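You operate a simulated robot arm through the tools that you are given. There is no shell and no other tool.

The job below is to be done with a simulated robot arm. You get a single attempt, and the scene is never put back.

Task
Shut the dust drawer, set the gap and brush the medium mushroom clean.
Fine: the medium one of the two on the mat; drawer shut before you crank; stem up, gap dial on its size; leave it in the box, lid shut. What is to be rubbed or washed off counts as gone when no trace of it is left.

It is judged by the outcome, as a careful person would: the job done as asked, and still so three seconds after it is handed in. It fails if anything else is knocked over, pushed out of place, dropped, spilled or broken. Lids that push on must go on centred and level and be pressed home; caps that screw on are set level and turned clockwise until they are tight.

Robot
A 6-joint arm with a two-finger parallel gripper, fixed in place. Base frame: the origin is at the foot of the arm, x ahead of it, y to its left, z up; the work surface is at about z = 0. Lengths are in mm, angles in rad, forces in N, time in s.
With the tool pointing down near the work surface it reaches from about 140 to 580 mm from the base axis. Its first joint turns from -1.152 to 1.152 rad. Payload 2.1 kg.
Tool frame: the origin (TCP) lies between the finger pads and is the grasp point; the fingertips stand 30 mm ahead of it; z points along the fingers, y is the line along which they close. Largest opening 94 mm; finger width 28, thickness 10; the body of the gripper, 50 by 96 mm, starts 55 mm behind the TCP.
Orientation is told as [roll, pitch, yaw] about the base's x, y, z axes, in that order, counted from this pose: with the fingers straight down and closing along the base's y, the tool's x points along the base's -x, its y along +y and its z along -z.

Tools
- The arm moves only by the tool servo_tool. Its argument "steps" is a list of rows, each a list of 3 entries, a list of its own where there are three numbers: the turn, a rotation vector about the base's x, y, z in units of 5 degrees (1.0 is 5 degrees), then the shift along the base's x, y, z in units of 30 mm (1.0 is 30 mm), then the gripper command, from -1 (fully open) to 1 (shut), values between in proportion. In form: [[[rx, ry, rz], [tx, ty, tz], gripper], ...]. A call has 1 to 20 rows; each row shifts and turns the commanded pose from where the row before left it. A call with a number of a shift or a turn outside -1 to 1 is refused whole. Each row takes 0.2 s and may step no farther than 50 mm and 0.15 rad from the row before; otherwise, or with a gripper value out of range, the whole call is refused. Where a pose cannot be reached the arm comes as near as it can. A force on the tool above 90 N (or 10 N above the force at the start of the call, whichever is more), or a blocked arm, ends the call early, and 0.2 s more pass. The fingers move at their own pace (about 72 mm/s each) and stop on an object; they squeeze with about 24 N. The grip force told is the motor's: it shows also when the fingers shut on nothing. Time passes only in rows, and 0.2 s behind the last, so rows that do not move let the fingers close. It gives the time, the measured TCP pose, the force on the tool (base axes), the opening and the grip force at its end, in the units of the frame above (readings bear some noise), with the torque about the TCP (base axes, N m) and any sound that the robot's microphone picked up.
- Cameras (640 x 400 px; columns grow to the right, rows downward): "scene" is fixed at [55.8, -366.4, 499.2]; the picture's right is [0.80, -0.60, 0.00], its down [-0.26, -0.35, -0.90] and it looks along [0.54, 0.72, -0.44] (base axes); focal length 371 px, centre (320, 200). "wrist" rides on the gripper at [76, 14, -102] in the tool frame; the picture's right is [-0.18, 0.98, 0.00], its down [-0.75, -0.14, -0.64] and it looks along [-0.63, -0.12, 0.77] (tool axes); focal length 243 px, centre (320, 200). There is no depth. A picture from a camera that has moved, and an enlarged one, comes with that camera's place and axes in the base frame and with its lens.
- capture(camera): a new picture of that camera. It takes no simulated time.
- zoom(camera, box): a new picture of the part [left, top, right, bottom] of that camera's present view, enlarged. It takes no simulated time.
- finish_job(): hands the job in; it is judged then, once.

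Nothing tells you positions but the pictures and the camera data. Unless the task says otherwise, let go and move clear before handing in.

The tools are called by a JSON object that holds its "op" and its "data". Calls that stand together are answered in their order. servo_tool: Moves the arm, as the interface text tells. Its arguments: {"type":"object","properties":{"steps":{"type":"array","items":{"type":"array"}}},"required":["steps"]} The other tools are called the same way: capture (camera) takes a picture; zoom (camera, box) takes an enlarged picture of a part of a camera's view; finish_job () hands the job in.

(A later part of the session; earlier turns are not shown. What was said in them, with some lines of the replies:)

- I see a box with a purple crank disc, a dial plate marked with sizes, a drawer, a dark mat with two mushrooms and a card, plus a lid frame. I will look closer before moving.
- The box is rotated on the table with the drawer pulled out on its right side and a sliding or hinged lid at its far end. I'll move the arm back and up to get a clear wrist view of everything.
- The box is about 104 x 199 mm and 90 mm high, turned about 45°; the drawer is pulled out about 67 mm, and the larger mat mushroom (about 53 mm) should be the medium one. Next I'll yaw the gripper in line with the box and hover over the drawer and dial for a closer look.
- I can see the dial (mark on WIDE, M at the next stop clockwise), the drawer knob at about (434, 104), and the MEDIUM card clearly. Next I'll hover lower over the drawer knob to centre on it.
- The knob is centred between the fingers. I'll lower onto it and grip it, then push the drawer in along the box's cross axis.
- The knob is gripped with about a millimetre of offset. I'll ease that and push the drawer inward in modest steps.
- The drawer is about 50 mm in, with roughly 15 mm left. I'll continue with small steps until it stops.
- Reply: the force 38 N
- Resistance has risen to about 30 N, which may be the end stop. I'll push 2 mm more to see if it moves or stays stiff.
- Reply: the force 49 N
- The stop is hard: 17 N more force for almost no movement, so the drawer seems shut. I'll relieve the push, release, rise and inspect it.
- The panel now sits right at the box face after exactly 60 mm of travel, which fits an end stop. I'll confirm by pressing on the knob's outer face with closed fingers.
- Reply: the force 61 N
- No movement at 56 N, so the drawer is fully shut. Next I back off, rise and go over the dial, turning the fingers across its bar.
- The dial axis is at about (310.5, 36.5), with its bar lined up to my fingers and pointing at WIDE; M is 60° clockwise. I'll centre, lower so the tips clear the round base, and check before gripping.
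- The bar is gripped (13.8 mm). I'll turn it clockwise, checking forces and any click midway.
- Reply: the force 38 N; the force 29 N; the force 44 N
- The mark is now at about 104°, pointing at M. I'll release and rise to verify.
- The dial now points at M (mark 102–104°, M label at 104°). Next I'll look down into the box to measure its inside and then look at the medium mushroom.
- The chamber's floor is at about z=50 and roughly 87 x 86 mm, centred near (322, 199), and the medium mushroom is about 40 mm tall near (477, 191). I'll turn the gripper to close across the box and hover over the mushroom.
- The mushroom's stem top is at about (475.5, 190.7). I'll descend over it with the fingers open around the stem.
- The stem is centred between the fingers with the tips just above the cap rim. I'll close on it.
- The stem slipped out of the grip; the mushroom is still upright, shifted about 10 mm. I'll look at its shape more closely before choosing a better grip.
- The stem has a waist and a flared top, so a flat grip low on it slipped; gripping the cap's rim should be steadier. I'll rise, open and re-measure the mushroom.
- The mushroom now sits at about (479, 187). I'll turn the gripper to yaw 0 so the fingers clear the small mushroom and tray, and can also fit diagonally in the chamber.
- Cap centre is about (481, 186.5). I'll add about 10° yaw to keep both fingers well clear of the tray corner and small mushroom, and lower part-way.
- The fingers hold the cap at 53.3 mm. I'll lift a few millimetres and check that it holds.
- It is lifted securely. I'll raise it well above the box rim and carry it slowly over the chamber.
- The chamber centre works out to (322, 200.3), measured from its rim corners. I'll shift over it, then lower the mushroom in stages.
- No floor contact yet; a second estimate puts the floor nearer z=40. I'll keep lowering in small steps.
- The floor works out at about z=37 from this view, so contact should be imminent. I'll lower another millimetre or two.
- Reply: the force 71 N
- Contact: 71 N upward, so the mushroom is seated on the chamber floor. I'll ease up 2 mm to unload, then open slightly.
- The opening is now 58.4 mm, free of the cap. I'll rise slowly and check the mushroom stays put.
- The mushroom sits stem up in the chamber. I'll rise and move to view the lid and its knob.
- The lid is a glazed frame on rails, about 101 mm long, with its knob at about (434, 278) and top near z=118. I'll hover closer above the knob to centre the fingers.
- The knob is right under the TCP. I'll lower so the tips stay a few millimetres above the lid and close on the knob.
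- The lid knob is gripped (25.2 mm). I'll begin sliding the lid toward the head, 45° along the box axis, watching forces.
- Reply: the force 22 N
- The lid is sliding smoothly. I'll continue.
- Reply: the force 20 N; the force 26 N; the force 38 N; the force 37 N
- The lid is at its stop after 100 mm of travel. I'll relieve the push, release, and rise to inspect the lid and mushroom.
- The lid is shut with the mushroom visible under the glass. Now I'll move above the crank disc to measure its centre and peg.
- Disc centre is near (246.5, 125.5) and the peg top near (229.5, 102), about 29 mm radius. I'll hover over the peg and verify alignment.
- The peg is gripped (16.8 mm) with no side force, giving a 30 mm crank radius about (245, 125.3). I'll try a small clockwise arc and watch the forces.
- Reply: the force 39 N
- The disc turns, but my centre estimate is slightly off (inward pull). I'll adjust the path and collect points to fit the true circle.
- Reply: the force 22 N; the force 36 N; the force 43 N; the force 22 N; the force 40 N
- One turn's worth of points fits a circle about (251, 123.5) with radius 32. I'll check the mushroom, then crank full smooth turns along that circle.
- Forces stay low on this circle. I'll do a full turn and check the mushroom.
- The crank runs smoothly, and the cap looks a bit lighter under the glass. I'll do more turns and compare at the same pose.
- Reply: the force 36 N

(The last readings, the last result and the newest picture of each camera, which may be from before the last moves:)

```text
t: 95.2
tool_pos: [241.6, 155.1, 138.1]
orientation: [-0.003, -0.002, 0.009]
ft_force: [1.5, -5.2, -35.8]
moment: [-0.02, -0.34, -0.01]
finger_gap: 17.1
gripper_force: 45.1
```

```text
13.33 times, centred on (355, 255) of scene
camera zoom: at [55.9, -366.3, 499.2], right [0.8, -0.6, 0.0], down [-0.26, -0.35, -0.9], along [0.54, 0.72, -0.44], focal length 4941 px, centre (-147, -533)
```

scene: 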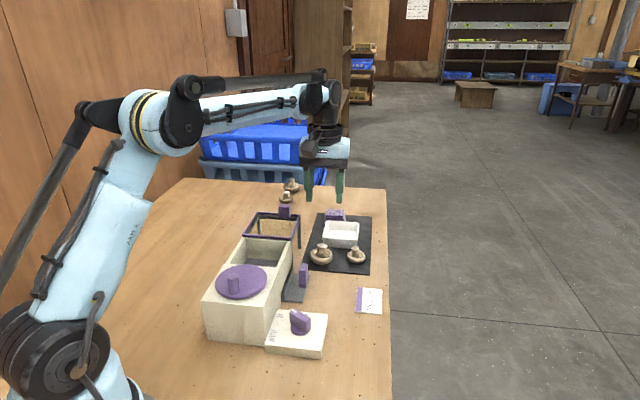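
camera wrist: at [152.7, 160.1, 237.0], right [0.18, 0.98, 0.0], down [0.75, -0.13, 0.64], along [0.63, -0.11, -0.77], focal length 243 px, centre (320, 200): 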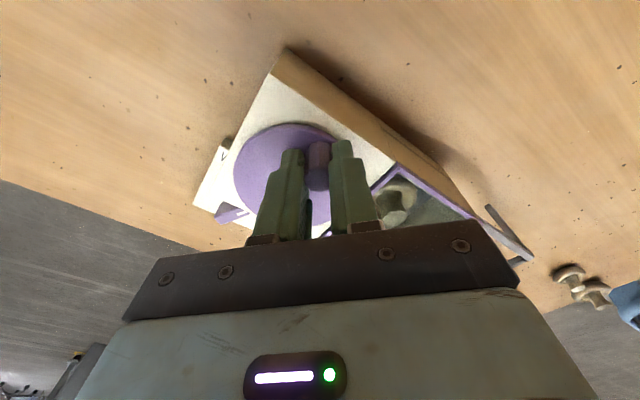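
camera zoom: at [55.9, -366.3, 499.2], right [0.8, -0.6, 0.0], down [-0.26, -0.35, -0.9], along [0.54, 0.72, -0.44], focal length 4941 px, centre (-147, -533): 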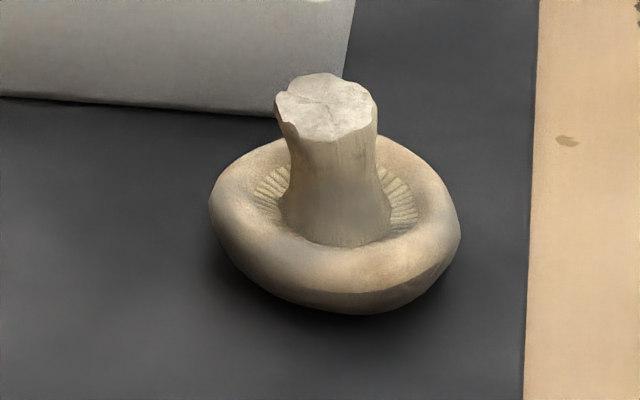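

It's hard to judge cleanliness through the tinted glass, but surface texture is becoming clearer. I'll keep cranking and compare again.

{"op": "servo_tool", "data": {"steps": [[[0, 0, 0], [0.3297, 0.0522, -0.03], 1], [[0, 0, 0], [0.3297, -0.0522, 0], 1], [[0, 0, 0], [0.2973, -0.1514, 0], 1], [[0, 0, 0], [0.236, -0.236, 0], 1], [[0, 0, 0], [0.1514, -0.2973, 0], 1], [[0, 0, 0], [0.0522, -0.3297, 0], 1], [[0, 0, 0], [-0.0522, -0.3297, 0], 1], [[0, 0, 0], [-0.1514, -0.2973, 0], 1], [[0, 0, 0], [-0.236, -0.236, 0], 1], [[0, 0, 0], [-0.2973, -0.1514, 0], 1], [[0, 0, 0], [-0.3297, -0.0522, 0], 1], [[0, 0, 0], [-0.3297, 0.0522, 0], 1], [[0, 0, 0], [-0.2973, 0.1514, 0], 1], [[0, 0, 0], [-0.236, 0.236, 0], 1], [[0, 0, 0], [-0.1514, 0.2973, 0], 1], [[0, 0, 0], [-0.0522, 0.3297, 0], 1], [[0, 0, 0], [0.0522, 0.3297, 0], 1], [[0, 0, 0], [0.1514, 0.2973, 0], 1], [[0, 0, 0], [0.236, 0.236, 0], 1], [[0, 0, 0], [0.2973, 0.1514, 0], 1]]}}

{"op": "zoom", "data": {"camera": "wrist", "box": [365, 150, 415, 205]}}

{"op": "zoom", "data": {"camera": "scene", "box": [245, 250, 275, 272]}}

```text
t: 99.4
tool_pos: [242.8, 154.1, 134.6]
orientation: [0.0, -0.001, 0.01]
ft_force: [-0.2, -0.2, -14.4]
moment: [-0.03, 0.76, 0.0]
finger_gap: 17.4
gripper_force: 45.0
```

```text
7.27 times, centred on (390, 178) of wrist
camera zoom: at [166.1, 168.1, 237.4], right [0.18, 0.98, 0.0], down [0.75, -0.13, 0.64], along [0.63, -0.11, -0.77], focal length 1764 px, centre (-189, 364)
```

zoom: 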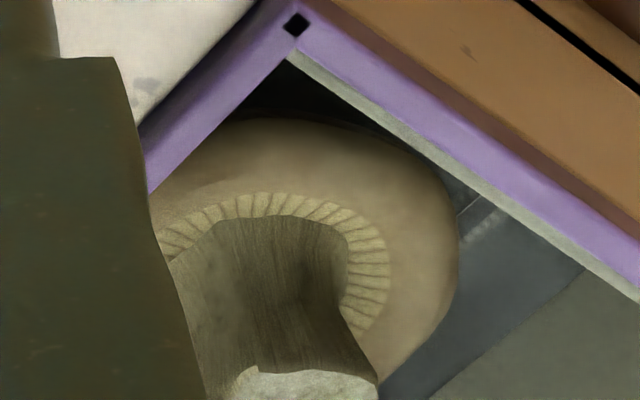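

```text
16.00 times, centred on (260, 261) of scene
camera zoom: at [55.9, -366.3, 499.2], right [0.8, -0.6, 0.0], down [-0.26, -0.35, -0.9], along [0.54, 0.72, -0.44], focal length 5929 px, centre (1280, -776)
```

zoom: 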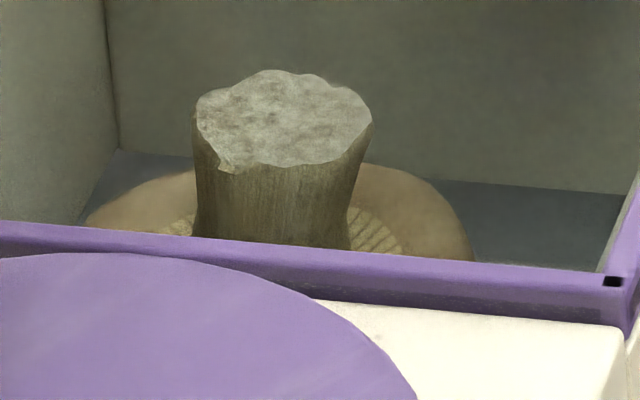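

The gills and stem look lighter than a turn ago, so brushing is progressing. I'll continue for more turns.

{"op": "servo_tool", "data": {"steps": [[[0, 0, 0], [0.3297, 0.0522, 0], 1], [[0, 0, 0], [0.3297, -0.0522, 0], 1], [[0, 0, 0], [0.2973, -0.1514, 0], 1], [[0, 0, 0], [0.236, -0.236, 0], 1], [[0, 0, 0], [0.1514, -0.2973, 0], 1], [[0, 0, 0], [0.0522, -0.3297, 0], 1], [[0, 0, 0], [-0.0522, -0.3297, 0], 1], [[0, 0, 0], [-0.1514, -0.2973, 0], 1], [[0, 0, 0], [-0.236, -0.236, 0], 1], [[0, 0, 0], [-0.2973, -0.1514, 0], 1], [[0, 0, 0], [-0.3297, -0.0522, 0], 1], [[0, 0, 0], [-0.3297, 0.0522, 0], 1], [[0, 0, 0], [-0.2973, 0.1514, 0], 1], [[0, 0, 0], [-0.236, 0.236, 0], 1], [[0, 0, 0], [-0.1514, 0.2973, 0], 1], [[0, 0, 0], [-0.0522, 0.3297, 0], 1], [[0, 0, 0], [0.0522, 0.3297, 0], 1], [[0, 0, 0], [0.1514, 0.2973, 0], 1], [[0, 0, 0], [0.236, 0.236, 0], 1], [[0, 0, 0], [0.2973, 0.1514, 0], 1]]}}

{"op": "zoom", "data": {"camera": "wrist", "box": [365, 150, 415, 205]}}

{"op": "zoom", "data": {"camera": "scene", "box": [245, 250, 275, 272]}}

```text
t: 103.6
tool_pos: [241.6, 154.0, 135.9]
orientation: [-0.003, -0.004, 0.008]
ft_force: [0.8, -7.0, -20.9]
moment: [0.01, -0.04, 0.04]
finger_gap: 17.0
gripper_force: 44.8
```

```text
7.27 times, centred on (390, 178) of wrist
camera zoom: at [166.7, 168.6, 237.7], right [0.18, 0.98, 0.0], down [0.75, -0.13, 0.64], along [0.63, -0.11, -0.76], focal length 1764 px, centre (-189, 364)
```

zoom: 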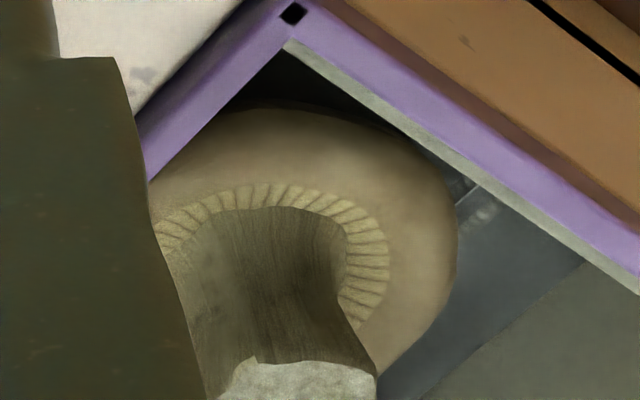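

```text
16.00 times, centred on (260, 261) of scene
camera zoom: at [55.9, -366.3, 499.2], right [0.8, -0.6, 0.0], down [-0.26, -0.35, -0.9], along [0.54, 0.72, -0.44], focal length 5929 px, centre (1280, -776)
```

zoom: 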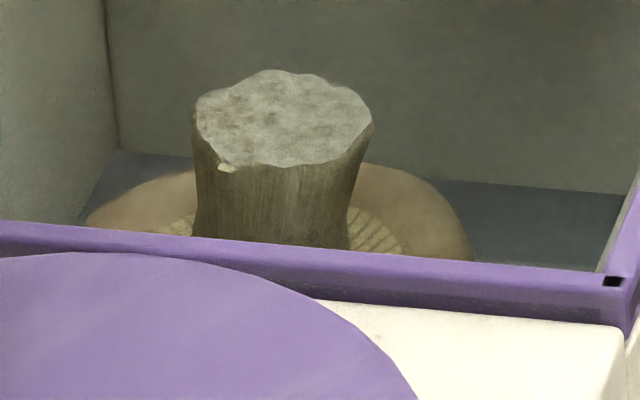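

The view barely changes now, so it is either clean or the dirt is out of sight under the cap. I'll add several more turns at a slightly quicker step to be thorough.

{"op": "servo_tool", "data": {"steps": [[[0, 0, 0], [0.4411, 0.0464, -0.02], 1], [[0, 0, 0], [0.4218, -0.1371, 0], 1], [[0, 0, 0], [0.3296, -0.2968, 0], 1], [[0, 0, 0], [0.1804, -0.4052, 0], 1], [[0, 0, 0], [0, -0.4435, 0], 1], [[0, 0, 0], [-0.1804, -0.4052, 0], 1], [[0, 0, 0], [-0.3296, -0.2968, 0], 1], [[0, 0, 0], [-0.4218, -0.1371, 0], 1], [[0, 0, 0], [-0.4411, 0.0464, 0], 1], [[0, 0, 0], [-0.3841, 0.2218, 0], 1], [[0, 0, 0], [-0.2607, 0.3588, 0], 1], [[0, 0, 0], [-0.0922, 0.4338, 0], 1], [[0, 0, 0], [0.0922, 0.4338, 0], 1], [[0, 0, 0], [0.2607, 0.3588, 0], 1], [[0, 0, 0], [0.3841, 0.2218, 0], 1], [[0, 0, 0], [0.4411, 0.0464, 0], 1], [[0, 0, 0], [0.4218, -0.1371, 0], 1], [[0, 0, 0], [0.3296, -0.2968, 0], 1], [[0, 0, 0], [0.1804, -0.4052, 0], 1], [[0, 0, 0], [0, -0.4435, 0], 1]]}}

{"op": "capture", "data": {"camera": "scene"}}

```text
t: 107.8
tool_pos: [282.5, 117.9, 136.2]
orientation: [0.003, -0.001, 0.009]
ft_force: [0.6, 0.2, -28.9]
moment: [0.01, -0.79, 0.02]
finger_gap: 17.4
gripper_force: 45.0
```

```text
taken
```

scene: 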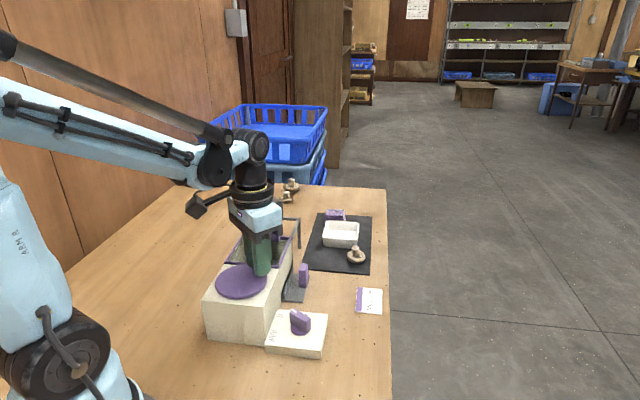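

{"op": "servo_tool", "data": {"steps": [[[0, 0, 0], [-0.1804, -0.4052, -0.02], 1], [[0, 0, 0], [-0.3296, -0.2968, 0], 1], [[0, 0, 0], [-0.4218, -0.1371, 0], 1], [[0, 0, 0], [-0.4411, 0.0464, 0], 1], [[0, 0, 0], [-0.3841, 0.2218, 0], 1], [[0, 0, 0], [-0.2607, 0.3588, 0], 1], [[0, 0, 0], [-0.0922, 0.4338, 0], 1], [[0, 0, 0], [0.0922, 0.4338, 0], 1], [[0, 0, 0], [0.2607, 0.3588, 0], 1], [[0, 0, 0], [0.3841, 0.2218, 0], 1], [[0, 0, 0], [0.4411, 0.0464, 0], 1], [[0, 0, 0], [0.4218, -0.1371, 0], 1], [[0, 0, 0], [0.3296, -0.2968, 0], 1], [[0, 0, 0], [0.1804, -0.4052, 0], 1], [[0, 0, 0], [0, -0.4435, 0], 1], [[0, 0, 0], [-0.1804, -0.4052, 0], 1], [[0, 0, 0], [-0.3296, -0.2968, 0], 1], [[0, 0, 0], [-0.4218, -0.1371, 0], 1], [[0, 0, 0], [-0.4411, 0.0464, 0], 1], [[0, 0, 0], [-0.3841, 0.2218, 0], 1]]}}

{"op": "zoom", "data": {"camera": "scene", "box": [190, 220, 310, 320]}}

```text
t: 112.0
tool_pos: [228.4, 101.2, 134.3]
orientation: [0.002, 0.005, 0.011]
ft_force: [-5.6, -6.8, 8.2]
moment: [-0.4, 0.74, -0.02]
finger_gap: 17.0
gripper_force: 45.2
```

```text
4.00 times, centred on (250, 270) of scene
camera zoom: at [55.8, -366.4, 499.2], right [0.8, -0.6, 0.0], down [-0.26, -0.35, -0.9], along [0.54, 0.72, -0.44], focal length 1482 px, centre (600, -80)
```

zoom: 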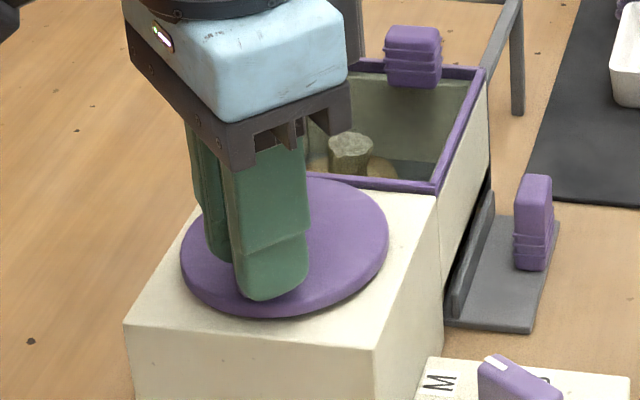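

About eight turns are done. I'll release the peg and inspect the mushroom from the same pose used before cranking.

{"op": "servo_tool", "data": {"steps": [[[0, 0, 0], [0, 0, 0], 0.2], [[0, 0, 0], [0, 0, 0], 0.1], [[0, 0, 0], [0, 0, 0.5], 0.1], [[0, 0, 0], [0, 0, 1], 0.1], [[0, 0, 0], [0, 0, 1], 0], [[0, 0, 1], [0.413, 0.35, 0.6], 0], [[0, 0, 1], [0.45, 0.35, 0.1], 0], [[0, 0, 1], [0.5, 0.4, 0], 0], [[0, 0, 1], [0.5, 0.4, 0], 0], [[0, 0, 1], [0.5, 0.4, 0], 0], [[0, 0, 1], [0.5, 0.4, 0], 0], [[0, 0, 1], [0.5, 0.4, 0], 0], [[0, 0, 1], [0.5, 0.4, 0], 0], [[0, 0, 1], [0.5, 0.4, 0], 0], [[0, 0, 0], [0, 0, 0], 0]]}}

{"op": "capture", "data": {"camera": "wrist"}}

{"op": "zoom", "data": {"camera": "wrist", "box": [280, 0, 400, 100]}}

{"op": "zoom", "data": {"camera": "scene", "box": [200, 210, 320, 310]}}

```text
t: 115.2
tool_pos: [359.5, 205.3, 231.2]
orientation: [0.0, 0.0, 0.797]
ft_force: [1.0, -0.3, -0.6]
moment: [-0.01, -0.01, 0.01]
finger_gap: 47.2
gripper_force: 0.0
```

```text
taken
camera wrist: at [298.3, 161.4, 333.0], right [-0.57, 0.82, 0.0], down [0.63, 0.44, 0.64], along [0.53, 0.37, -0.77], focal length 243 px, centre (320, 200)
```

wrist: 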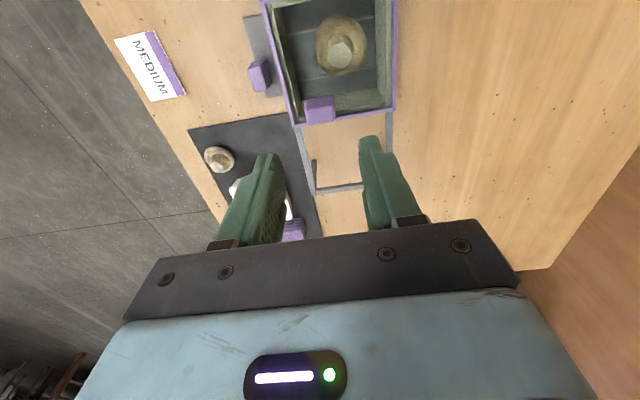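

```text
4.00 times, centred on (340, 50) of wrist
camera zoom: at [298.3, 161.4, 333.0], right [-0.57, 0.82, 0.0], down [0.63, 0.44, 0.64], along [0.53, 0.37, -0.77], focal length 970 px, centre (240, 800)
```

zoom: 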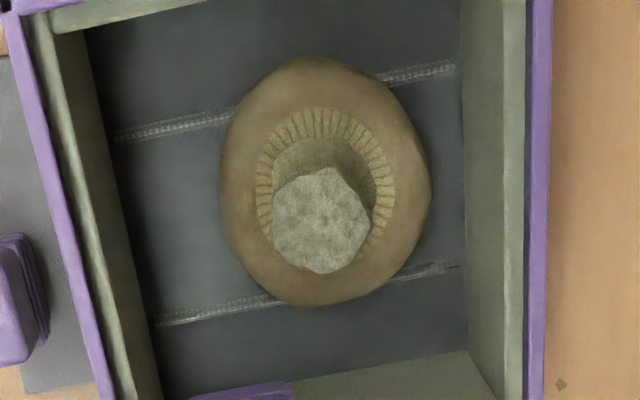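

```text
4.00 times, centred on (260, 260) of scene
camera zoom: at [55.9, -366.4, 499.2], right [0.8, -0.6, 0.0], down [-0.26, -0.35, -0.9], along [0.54, 0.72, -0.44], focal length 1482 px, centre (560, -40)
```

zoom: 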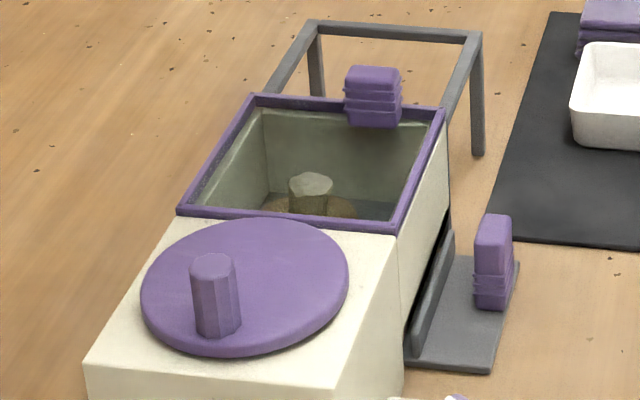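

{"op": "zoom", "data": {"camera": "wrist", "box": [318, 5, 368, 80]}}

{"op": "zoom", "data": {"camera": "scene", "box": [245, 245, 280, 272]}}

{"op": "zoom", "data": {"camera": "wrist", "box": [195, 135, 245, 180]}}

```text
5.33 times, centred on (343, 42) of wrist
camera zoom: at [298.3, 161.4, 333.0], right [-0.57, 0.82, 0.0], down [0.63, 0.44, 0.64], along [0.53, 0.37, -0.77], focal length 1294 px, centre (197, 1040)
```

zoom: 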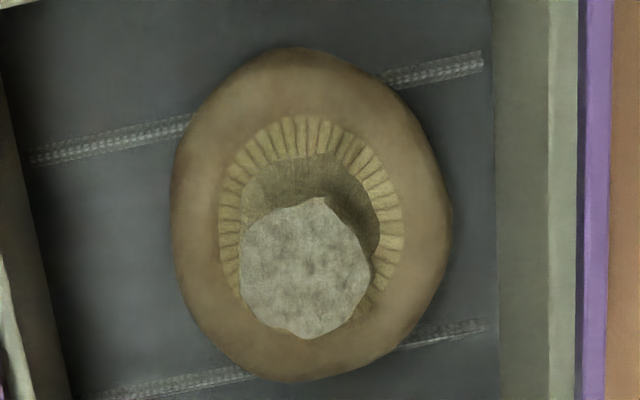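

```text
14.81 times, centred on (262, 258) of scene
camera zoom: at [55.9, -366.4, 499.2], right [0.8, -0.6, 0.0], down [-0.26, -0.35, -0.9], along [0.54, 0.72, -0.44], focal length 5490 px, centre (1172, -667)
```

zoom: 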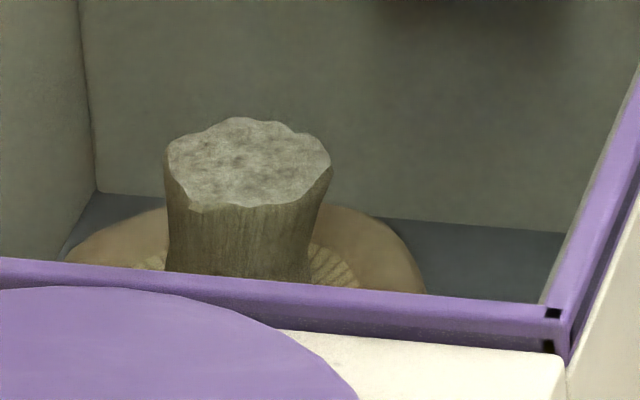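

```text
8.89 times, centred on (220, 158) of wrist
camera zoom: at [298.3, 161.4, 333.0], right [-0.57, 0.82, 0.0], down [0.63, 0.44, 0.64], along [0.53, 0.37, -0.77], focal length 2157 px, centre (1209, 578)
```

zoom: 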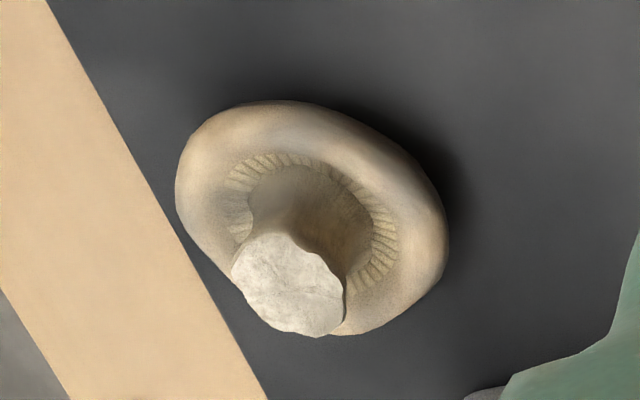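

The cap now looks uniformly tan without the grey dusty patches still seen on the small one. To be sure no trace is left, I'll regrip the peg for a few more turns and compare at this same pose.

{"op": "servo_tool", "data": {"steps": [[[0, 0, -1], [-0.482, -0.388, 0], 0], [[0, 0, -1], [-0.482, -0.388, 0], 0], [[0, 0, -1], [-0.482, -0.388, 0], 0], [[0, 0, -1], [-0.482, -0.388, 0], 0], [[0, 0, -1], [-0.482, -0.388, 0], 0], [[0, 0, -1], [-0.482, -0.388, 0], 0], [[0, 0, -1], [-0.482, -0.388, 0], 0], [[0, 0, -1], [-0.482, -0.388, 0], 0], [[0, 0, -1], [-0.482, -0.388, 0], 0], [[0, 0, 0], [0, 0, -0.9], 0], [[0, 0, 0], [0, 0, -0.9], 0], [[0, 0, 0], [0, 0, 0], 0]]}}

{"op": "capture", "data": {"camera": "wrist"}}

```text
t: 117.8
tool_pos: [230.1, 101.5, 177.4]
orientation: [-0.001, 0.0, 0.009]
ft_force: [0.5, -0.3, 0.9]
moment: [0.0, -0.01, 0.0]
finger_gap: 47.1
gripper_force: 0.0
```

```text
taken
camera wrist: at [155.0, 115.2, 278.6], right [0.18, 0.98, 0.0], down [0.75, -0.14, 0.64], along [0.63, -0.11, -0.77], focal length 243 px, centre (320, 200)
```

wrist: 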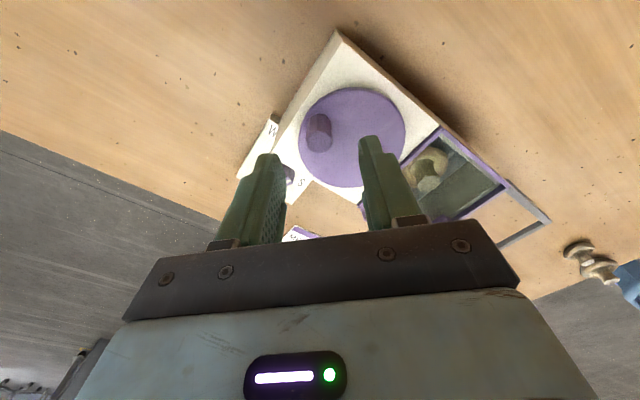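

{"op": "servo_tool", "data": {"steps": [[[0, 0, 0], [-0.03, -0.02, -0.7], 0], [[0, 0, 0], [0, 0, -0.72], 0], [[0, 0, 0], [0, 0, 0], 0.4], [[0, 0, 0], [0, 0, 0], 1], [[0, 0, 0], [0, 0, 0], 1], [[0, 0, 0], [0, 0, 0], 1]]}}

```text
t: 119.2
tool_pos: [229.9, 101.3, 134.0]
orientation: [0.0, -0.003, 0.007]
ft_force: [3.8, 3.4, -12.5]
moment: [-0.52, 0.16, -0.04]
finger_gap: 17.2
gripper_force: 45.5
```

{"op": "servo_tool", "data": {"steps": [[[0, 0, 0], [-0.2607, 0.3388, 0], 1], [[0, 0, 0], [-0.0922, 0.4338, 0], 1], [[0, 0, 0], [0.0922, 0.4338, 0], 1], [[0, 0, 0], [0.2607, 0.3588, 0], 1], [[0, 0, 0], [0.3841, 0.2218, 0], 1], [[0, 0, 0], [0.4411, 0.0464, 0], 1], [[0, 0, 0], [0.4218, -0.1371, 0], 1], [[0, 0, 0], [0.3296, -0.2968, 0], 1], [[0, 0, 0], [0.1804, -0.4052, 0], 1], [[0, 0, 0], [0, -0.4435, 0], 1], [[0, 0, 0], [-0.1804, -0.4052, 0], 1], [[0, 0, 0], [-0.3296, -0.2968, 0], 1], [[0, 0, 0], [-0.4218, -0.1371, 0], 1], [[0, 0, 0], [-0.4411, 0.0464, 0], 1], [[0, 0, 0], [-0.3841, 0.2218, 0], 1], [[0, 0, 0], [-0.2607, 0.3588, 0], 1], [[0, 0, 0], [-0.0922, 0.4338, 0], 1], [[0, 0, 0], [0.0922, 0.4338, 0], 1], [[0, 0, 0], [0.2607, 0.3588, 0], 1], [[0, 0, 0], [0.3841, 0.2218, 0], 1]]}}

```text
t: 123.4
tool_pos: [241.8, 155.1, 134.5]
orientation: [-0.002, 0.002, 0.006]
ft_force: [2.1, -7.4, -3.0]
moment: [0.05, 1.2, 0.0]
finger_gap: 17.0
gripper_force: 44.8
```

Still smooth. I'll continue for more turns.

{"op": "servo_tool", "data": {"steps": [[[0, 0, 0], [0.4411, 0.0464, 0], 1], [[0, 0, 0], [0.4218, -0.1371, 0], 1], [[0, 0, 0], [0.3296, -0.2968, 0], 1], [[0, 0, 0], [0.1804, -0.4052, 0], 1], [[0, 0, 0], [0, -0.4435, 0], 1], [[0, 0, 0], [-0.1804, -0.4052, 0], 1], [[0, 0, 0], [-0.3296, -0.2968, 0], 1], [[0, 0, 0], [-0.4218, -0.1371, 0], 1], [[0, 0, 0], [-0.4411, 0.0464, 0], 1], [[0, 0, 0], [-0.3841, 0.2218, 0], 1], [[0, 0, 0], [-0.2607, 0.3588, 0], 1], [[0, 0, 0], [-0.0922, 0.4338, 0], 1], [[0, 0, 0], [0.0922, 0.4338, 0], 1], [[0, 0, 0], [0.2607, 0.3588, 0], 1], [[0, 0, 0], [0.3841, 0.2218, 0], 1], [[0, 0, 0], [0.4411, 0.0464, 0], 1], [[0, 0, 0], [0.4218, -0.1371, 0], 1], [[0, 0, 0], [0.3296, -0.2968, 0], 1], [[0, 0, 0], [0.1804, -0.4052, 0], 1], [[0, 0, 0], [0, -0.4435, 0], 1]]}}

```text
t: 127.4
tool_pos: [278.7, 146.3, 133.1]
orientation: [0.044, 0.002, 0.025]
ft_force: [-1.2, 15.3, -5.6]
moment: [-0.88, -0.1, -0.08]
finger_gap: 17.9
gripper_force: 44.9
stopped in row 20: the force on the tool passed its limit at 100 N (the readings are from after the stop); the commanded pose is now the measured one
```

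The call stopped on force near (279, 146): either a finger touched the lid frame's edge or the crank hit something. I'll look before doing anything.

{"op": "capture", "data": {"camera": "scene"}}

{"op": "zoom", "data": {"camera": "scene", "box": [190, 220, 310, 320]}}

{"op": "capture", "data": {"camera": "wrist"}}

```text
taken
```

scene: 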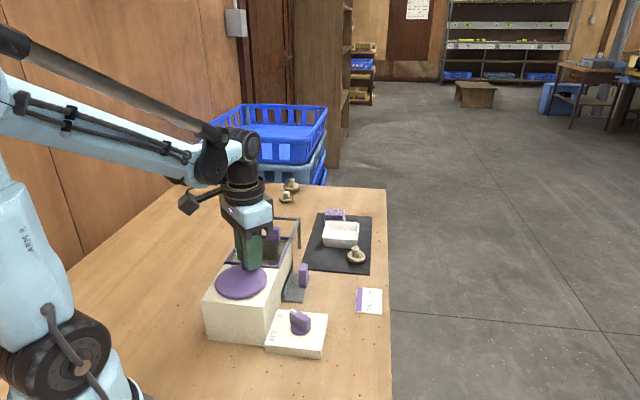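

```text
4.00 times, centred on (250, 270) of scene
camera zoom: at [55.9, -366.4, 499.2], right [0.8, -0.6, 0.0], down [-0.26, -0.35, -0.9], along [0.54, 0.72, -0.44], focal length 1482 px, centre (600, -80)
```

zoom: 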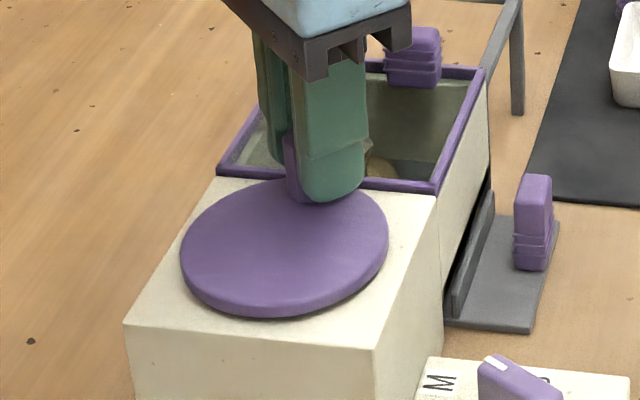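

```text
taken
camera wrist: at [203.5, 154.0, 236.5], right [0.16, 0.99, 0.04], down [0.76, -0.15, 0.63], along [0.63, -0.07, -0.77], focal length 243 px, centre (320, 200)
```

wrist: 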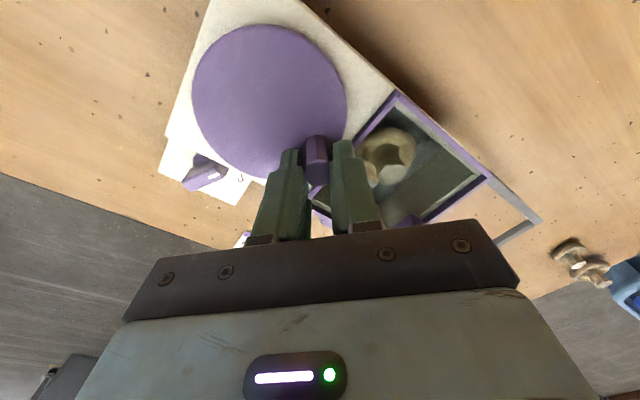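

A fingertip, riding about 2 mm lower after the regrip, appears to have caught the lid frame's rim; the lid itself looks unmoved. I'll open, rise clear and check.

{"op": "servo_tool", "data": {"steps": [[[0, 0, 0], [0, 0, 0], 0.45], [[0, 0, 0], [0, 0, 0], 0.4], [[0, 0, 0], [0, 0, 0.3], 0.4], [[0, 0, 0], [0, 0, 0.7], 0.4], [[0, 0, 0], [0, 0, 1], 0.2], [[0, 0, 0], [0, 0, 0], 0.2]]}}

{"op": "zoom", "data": {"camera": "scene", "box": [190, 220, 310, 320]}}

{"op": "capture", "data": {"camera": "wrist"}}

```text
t: 128.8
tool_pos: [279.2, 144.3, 193.7]
orientation: [0.042, 0.0, 0.021]
ft_force: [1.1, 0.3, -0.1]
moment: [0.0, 0.01, -0.01]
finger_gap: 37.7
gripper_force: 0.1
```

```text
4.00 times, centred on (250, 270) of scene
camera zoom: at [55.8, -366.4, 499.2], right [0.8, -0.6, 0.0], down [-0.26, -0.35, -0.9], along [0.54, 0.72, -0.44], focal length 1482 px, centre (600, -80)
```

zoom: 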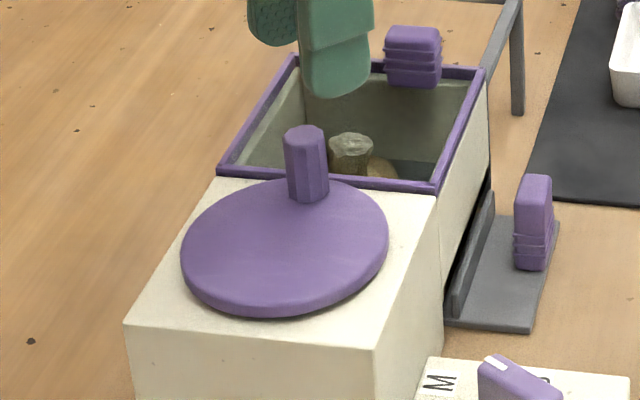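

```text
taken
camera wrist: at [204.1, 152.2, 296.0], right [0.16, 0.99, 0.04], down [0.76, -0.15, 0.64], along [0.63, -0.07, -0.77], focal length 243 px, centre (320, 200)
```

wrist: 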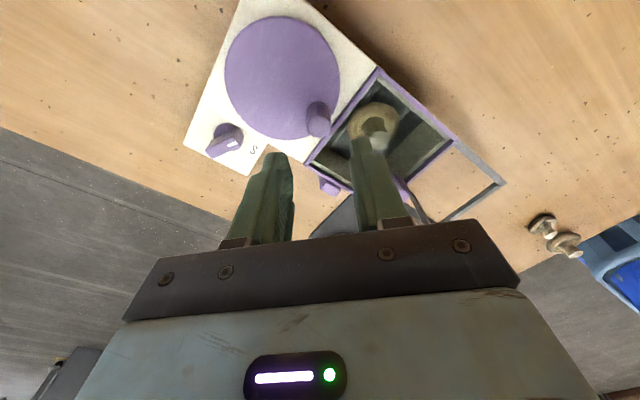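

{"op": "zoom", "data": {"camera": "scene", "box": [230, 240, 310, 290]}}

{"op": "zoom", "data": {"camera": "wrist", "box": [200, 0, 520, 220]}}

```text
8.00 times, centred on (270, 265) of scene
camera zoom: at [55.8, -366.4, 499.2], right [0.8, -0.6, 0.0], down [-0.26, -0.35, -0.9], along [0.54, 0.72, -0.44], focal length 2964 px, centre (720, -320)
```

zoom: 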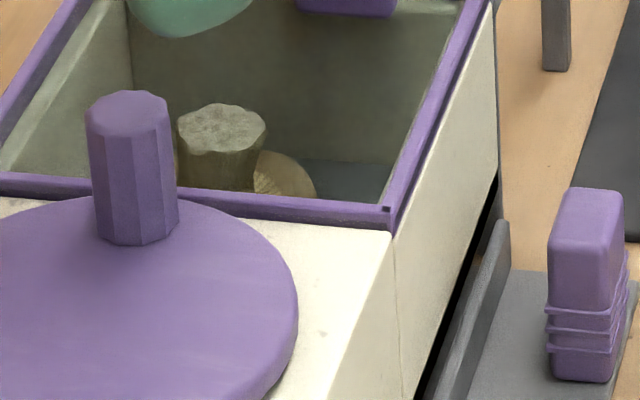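

```text
1.82 times, centred on (360, 110) of wrist
camera zoom: at [204.1, 152.2, 296.0], right [0.16, 0.99, 0.04], down [0.76, -0.15, 0.64], along [0.63, -0.07, -0.77], focal length 441 px, centre (247, 364)
```

zoom: 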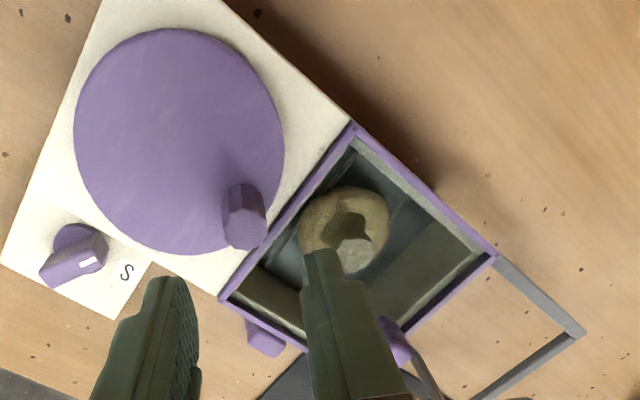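

The lid is still flush with the head and nothing else moved. I'll level the tool and return to the inspection pose to compare the mushroom.

{"op": "servo_tool", "data": {"steps": [[[-0.48, 0, 0], [0, 0, 0.6], 0], [[0, 0, 1], [0.2, 0.2, 0.6], 0], [[0, 0, 1], [0.3, 0.2, 0], 0], [[0, 0, 1], [0.3, 0.2, 0], 0], [[0, 0, 1], [0.3, 0.2, 0], 0], [[0, 0, 1], [0.3, 0.2, 0], 0], [[0, 0, 1], [0.3, 0.25, 0], 0], [[0, 0, 1], [0.3, 0.25, 0], 0], [[0, 0, 1], [0.35, 0.25, 0], 0], [[0, 0, 0.9], [0.35, 0.28, 0], 0], [[0, 0, 0], [0, 0, 0], 0]]}}

{"op": "zoom", "data": {"camera": "wrist", "box": [280, 0, 400, 100]}}

{"op": "zoom", "data": {"camera": "scene", "box": [245, 245, 280, 272]}}

```text
t: 131.2
tool_pos: [360.5, 205.8, 230.4]
orientation: [0.001, 0.0, 0.798]
ft_force: [0.0, 0.3, 0.1]
moment: [-0.03, -0.06, 0.01]
finger_gap: 47.0
gripper_force: 0.0
```

```text
4.00 times, centred on (340, 50) of wrist
camera zoom: at [297.5, 161.4, 332.2], right [-0.58, 0.82, 0.0], down [0.63, 0.44, 0.64], along [0.52, 0.37, -0.77], focal length 970 px, centre (240, 800)
```

zoom: 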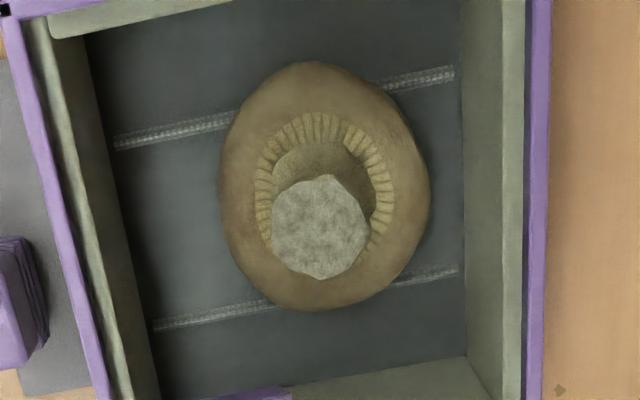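

```text
14.81 times, centred on (262, 258) of scene
camera zoom: at [55.9, -366.4, 499.2], right [0.8, -0.6, 0.0], down [-0.26, -0.35, -0.9], along [0.54, 0.72, -0.44], focal length 5490 px, centre (1172, -667)
```

zoom: 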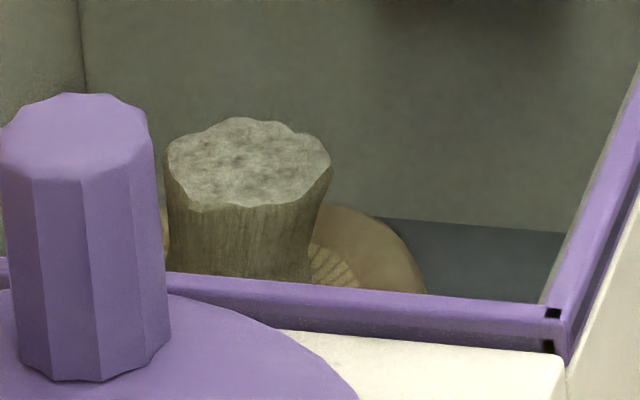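

The mushroom looks the same as before the extra turns, so brushing has saturated and it's clean; the lid edge is in exactly the same place. I'll raise the arm clear and do a final check of the dial, drawer and surroundings.

{"op": "servo_tool", "data": {"steps": [[[0, 0, 0], [0, 0, 1], 0], [[0, 0, 0], [-0.3, -0.3, 1], 0], [[0, 0, 0], [-0.6, -0.2, 0.5], 0], [[0, 0, 0], [-0.6, -0.2, 0], 0], [[0, 0, 0], [0, 0, 0], 0]]}}

{"op": "capture", "data": {"camera": "scene"}}

{"op": "zoom", "data": {"camera": "scene", "box": [200, 200, 400, 360]}}

{"op": "zoom", "data": {"camera": "scene", "box": [250, 260, 340, 360]}}

```text
t: 132.4
tool_pos: [314.1, 185.5, 304.4]
orientation: [0.001, 0.0, 0.798]
ft_force: [0.0, -0.5, 0.0]
moment: [0.06, -0.02, -0.01]
finger_gap: 47.1
gripper_force: 0.1
```

```text
taken
```

scene: 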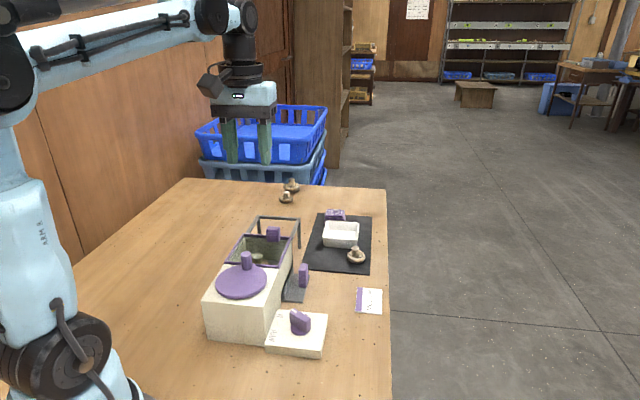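

```text
2.50 times, centred on (300, 280) of scene
camera zoom: at [55.8, -366.4, 499.2], right [0.8, -0.6, 0.0], down [-0.26, -0.35, -0.9], along [0.54, 0.72, -0.44], focal length 926 px, centre (370, 0)
```

zoom: 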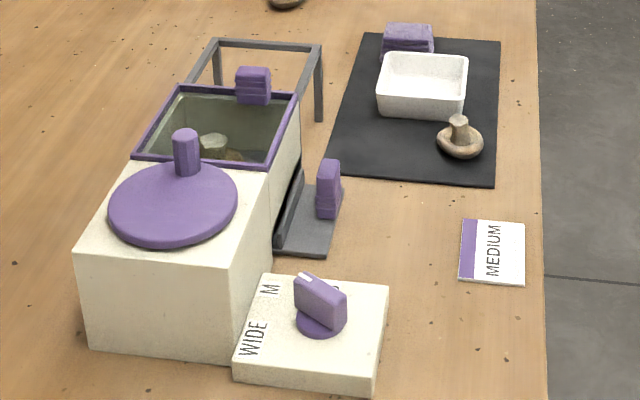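

```text
4.00 times, centred on (295, 310) of scene
camera zoom: at [55.8, -366.4, 499.2], right [0.8, -0.6, 0.0], down [-0.26, -0.35, -0.9], along [0.54, 0.72, -0.44], focal length 1482 px, centre (420, -240)
```

zoom: 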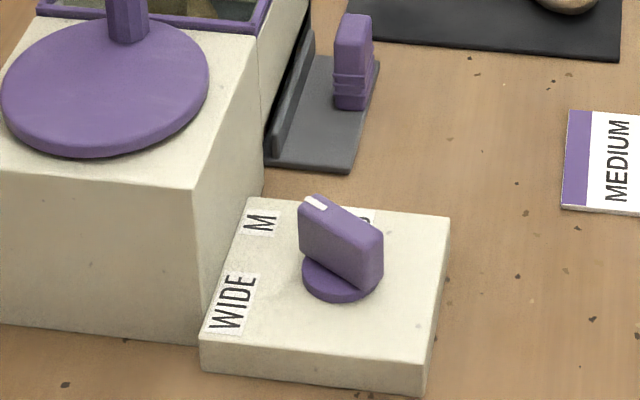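

The drawer is shut, the dial is on M, the mushroom is stem up and clean under the shut lid, and the arm is clear with everything else in place. I'm handing the job in.

{"op": "finish_job", "data": {}}

```text
The job is handed in.
```

I shut the drawer, set the dial to M, and put the medium mushroom stem up in the box. With the lid closed, I cranked about ten and a half turns. The job is handed in.

- **Which mushroom:** I took the larger of the two on the mat as the medium one. The dial only goes S, M and WIDE, so I read the smaller one as small.
- **Cleanliness:** I could only see the mushroom through the tinted lid. The part I could see is evenly tan, with none of the grey patches the small one still has. It looked no different between turns eight and ten, so I took it as clean. I couldn't see the underside of the cap.
- **First grip slipped:** My first hold on the stem let go. It slid the mushroom about 10 mm on the mat without tipping it. I then lifted it by the cap.
- **Crank stopped once:** Near the end the arm hit its force limit and stopped, most likely a fingertip catching the lid frame. The lid looked unmoved in pictures before and after. I left the crank there because the mushroom no longer looked any different.

The final picture showed nothing else disturbed.
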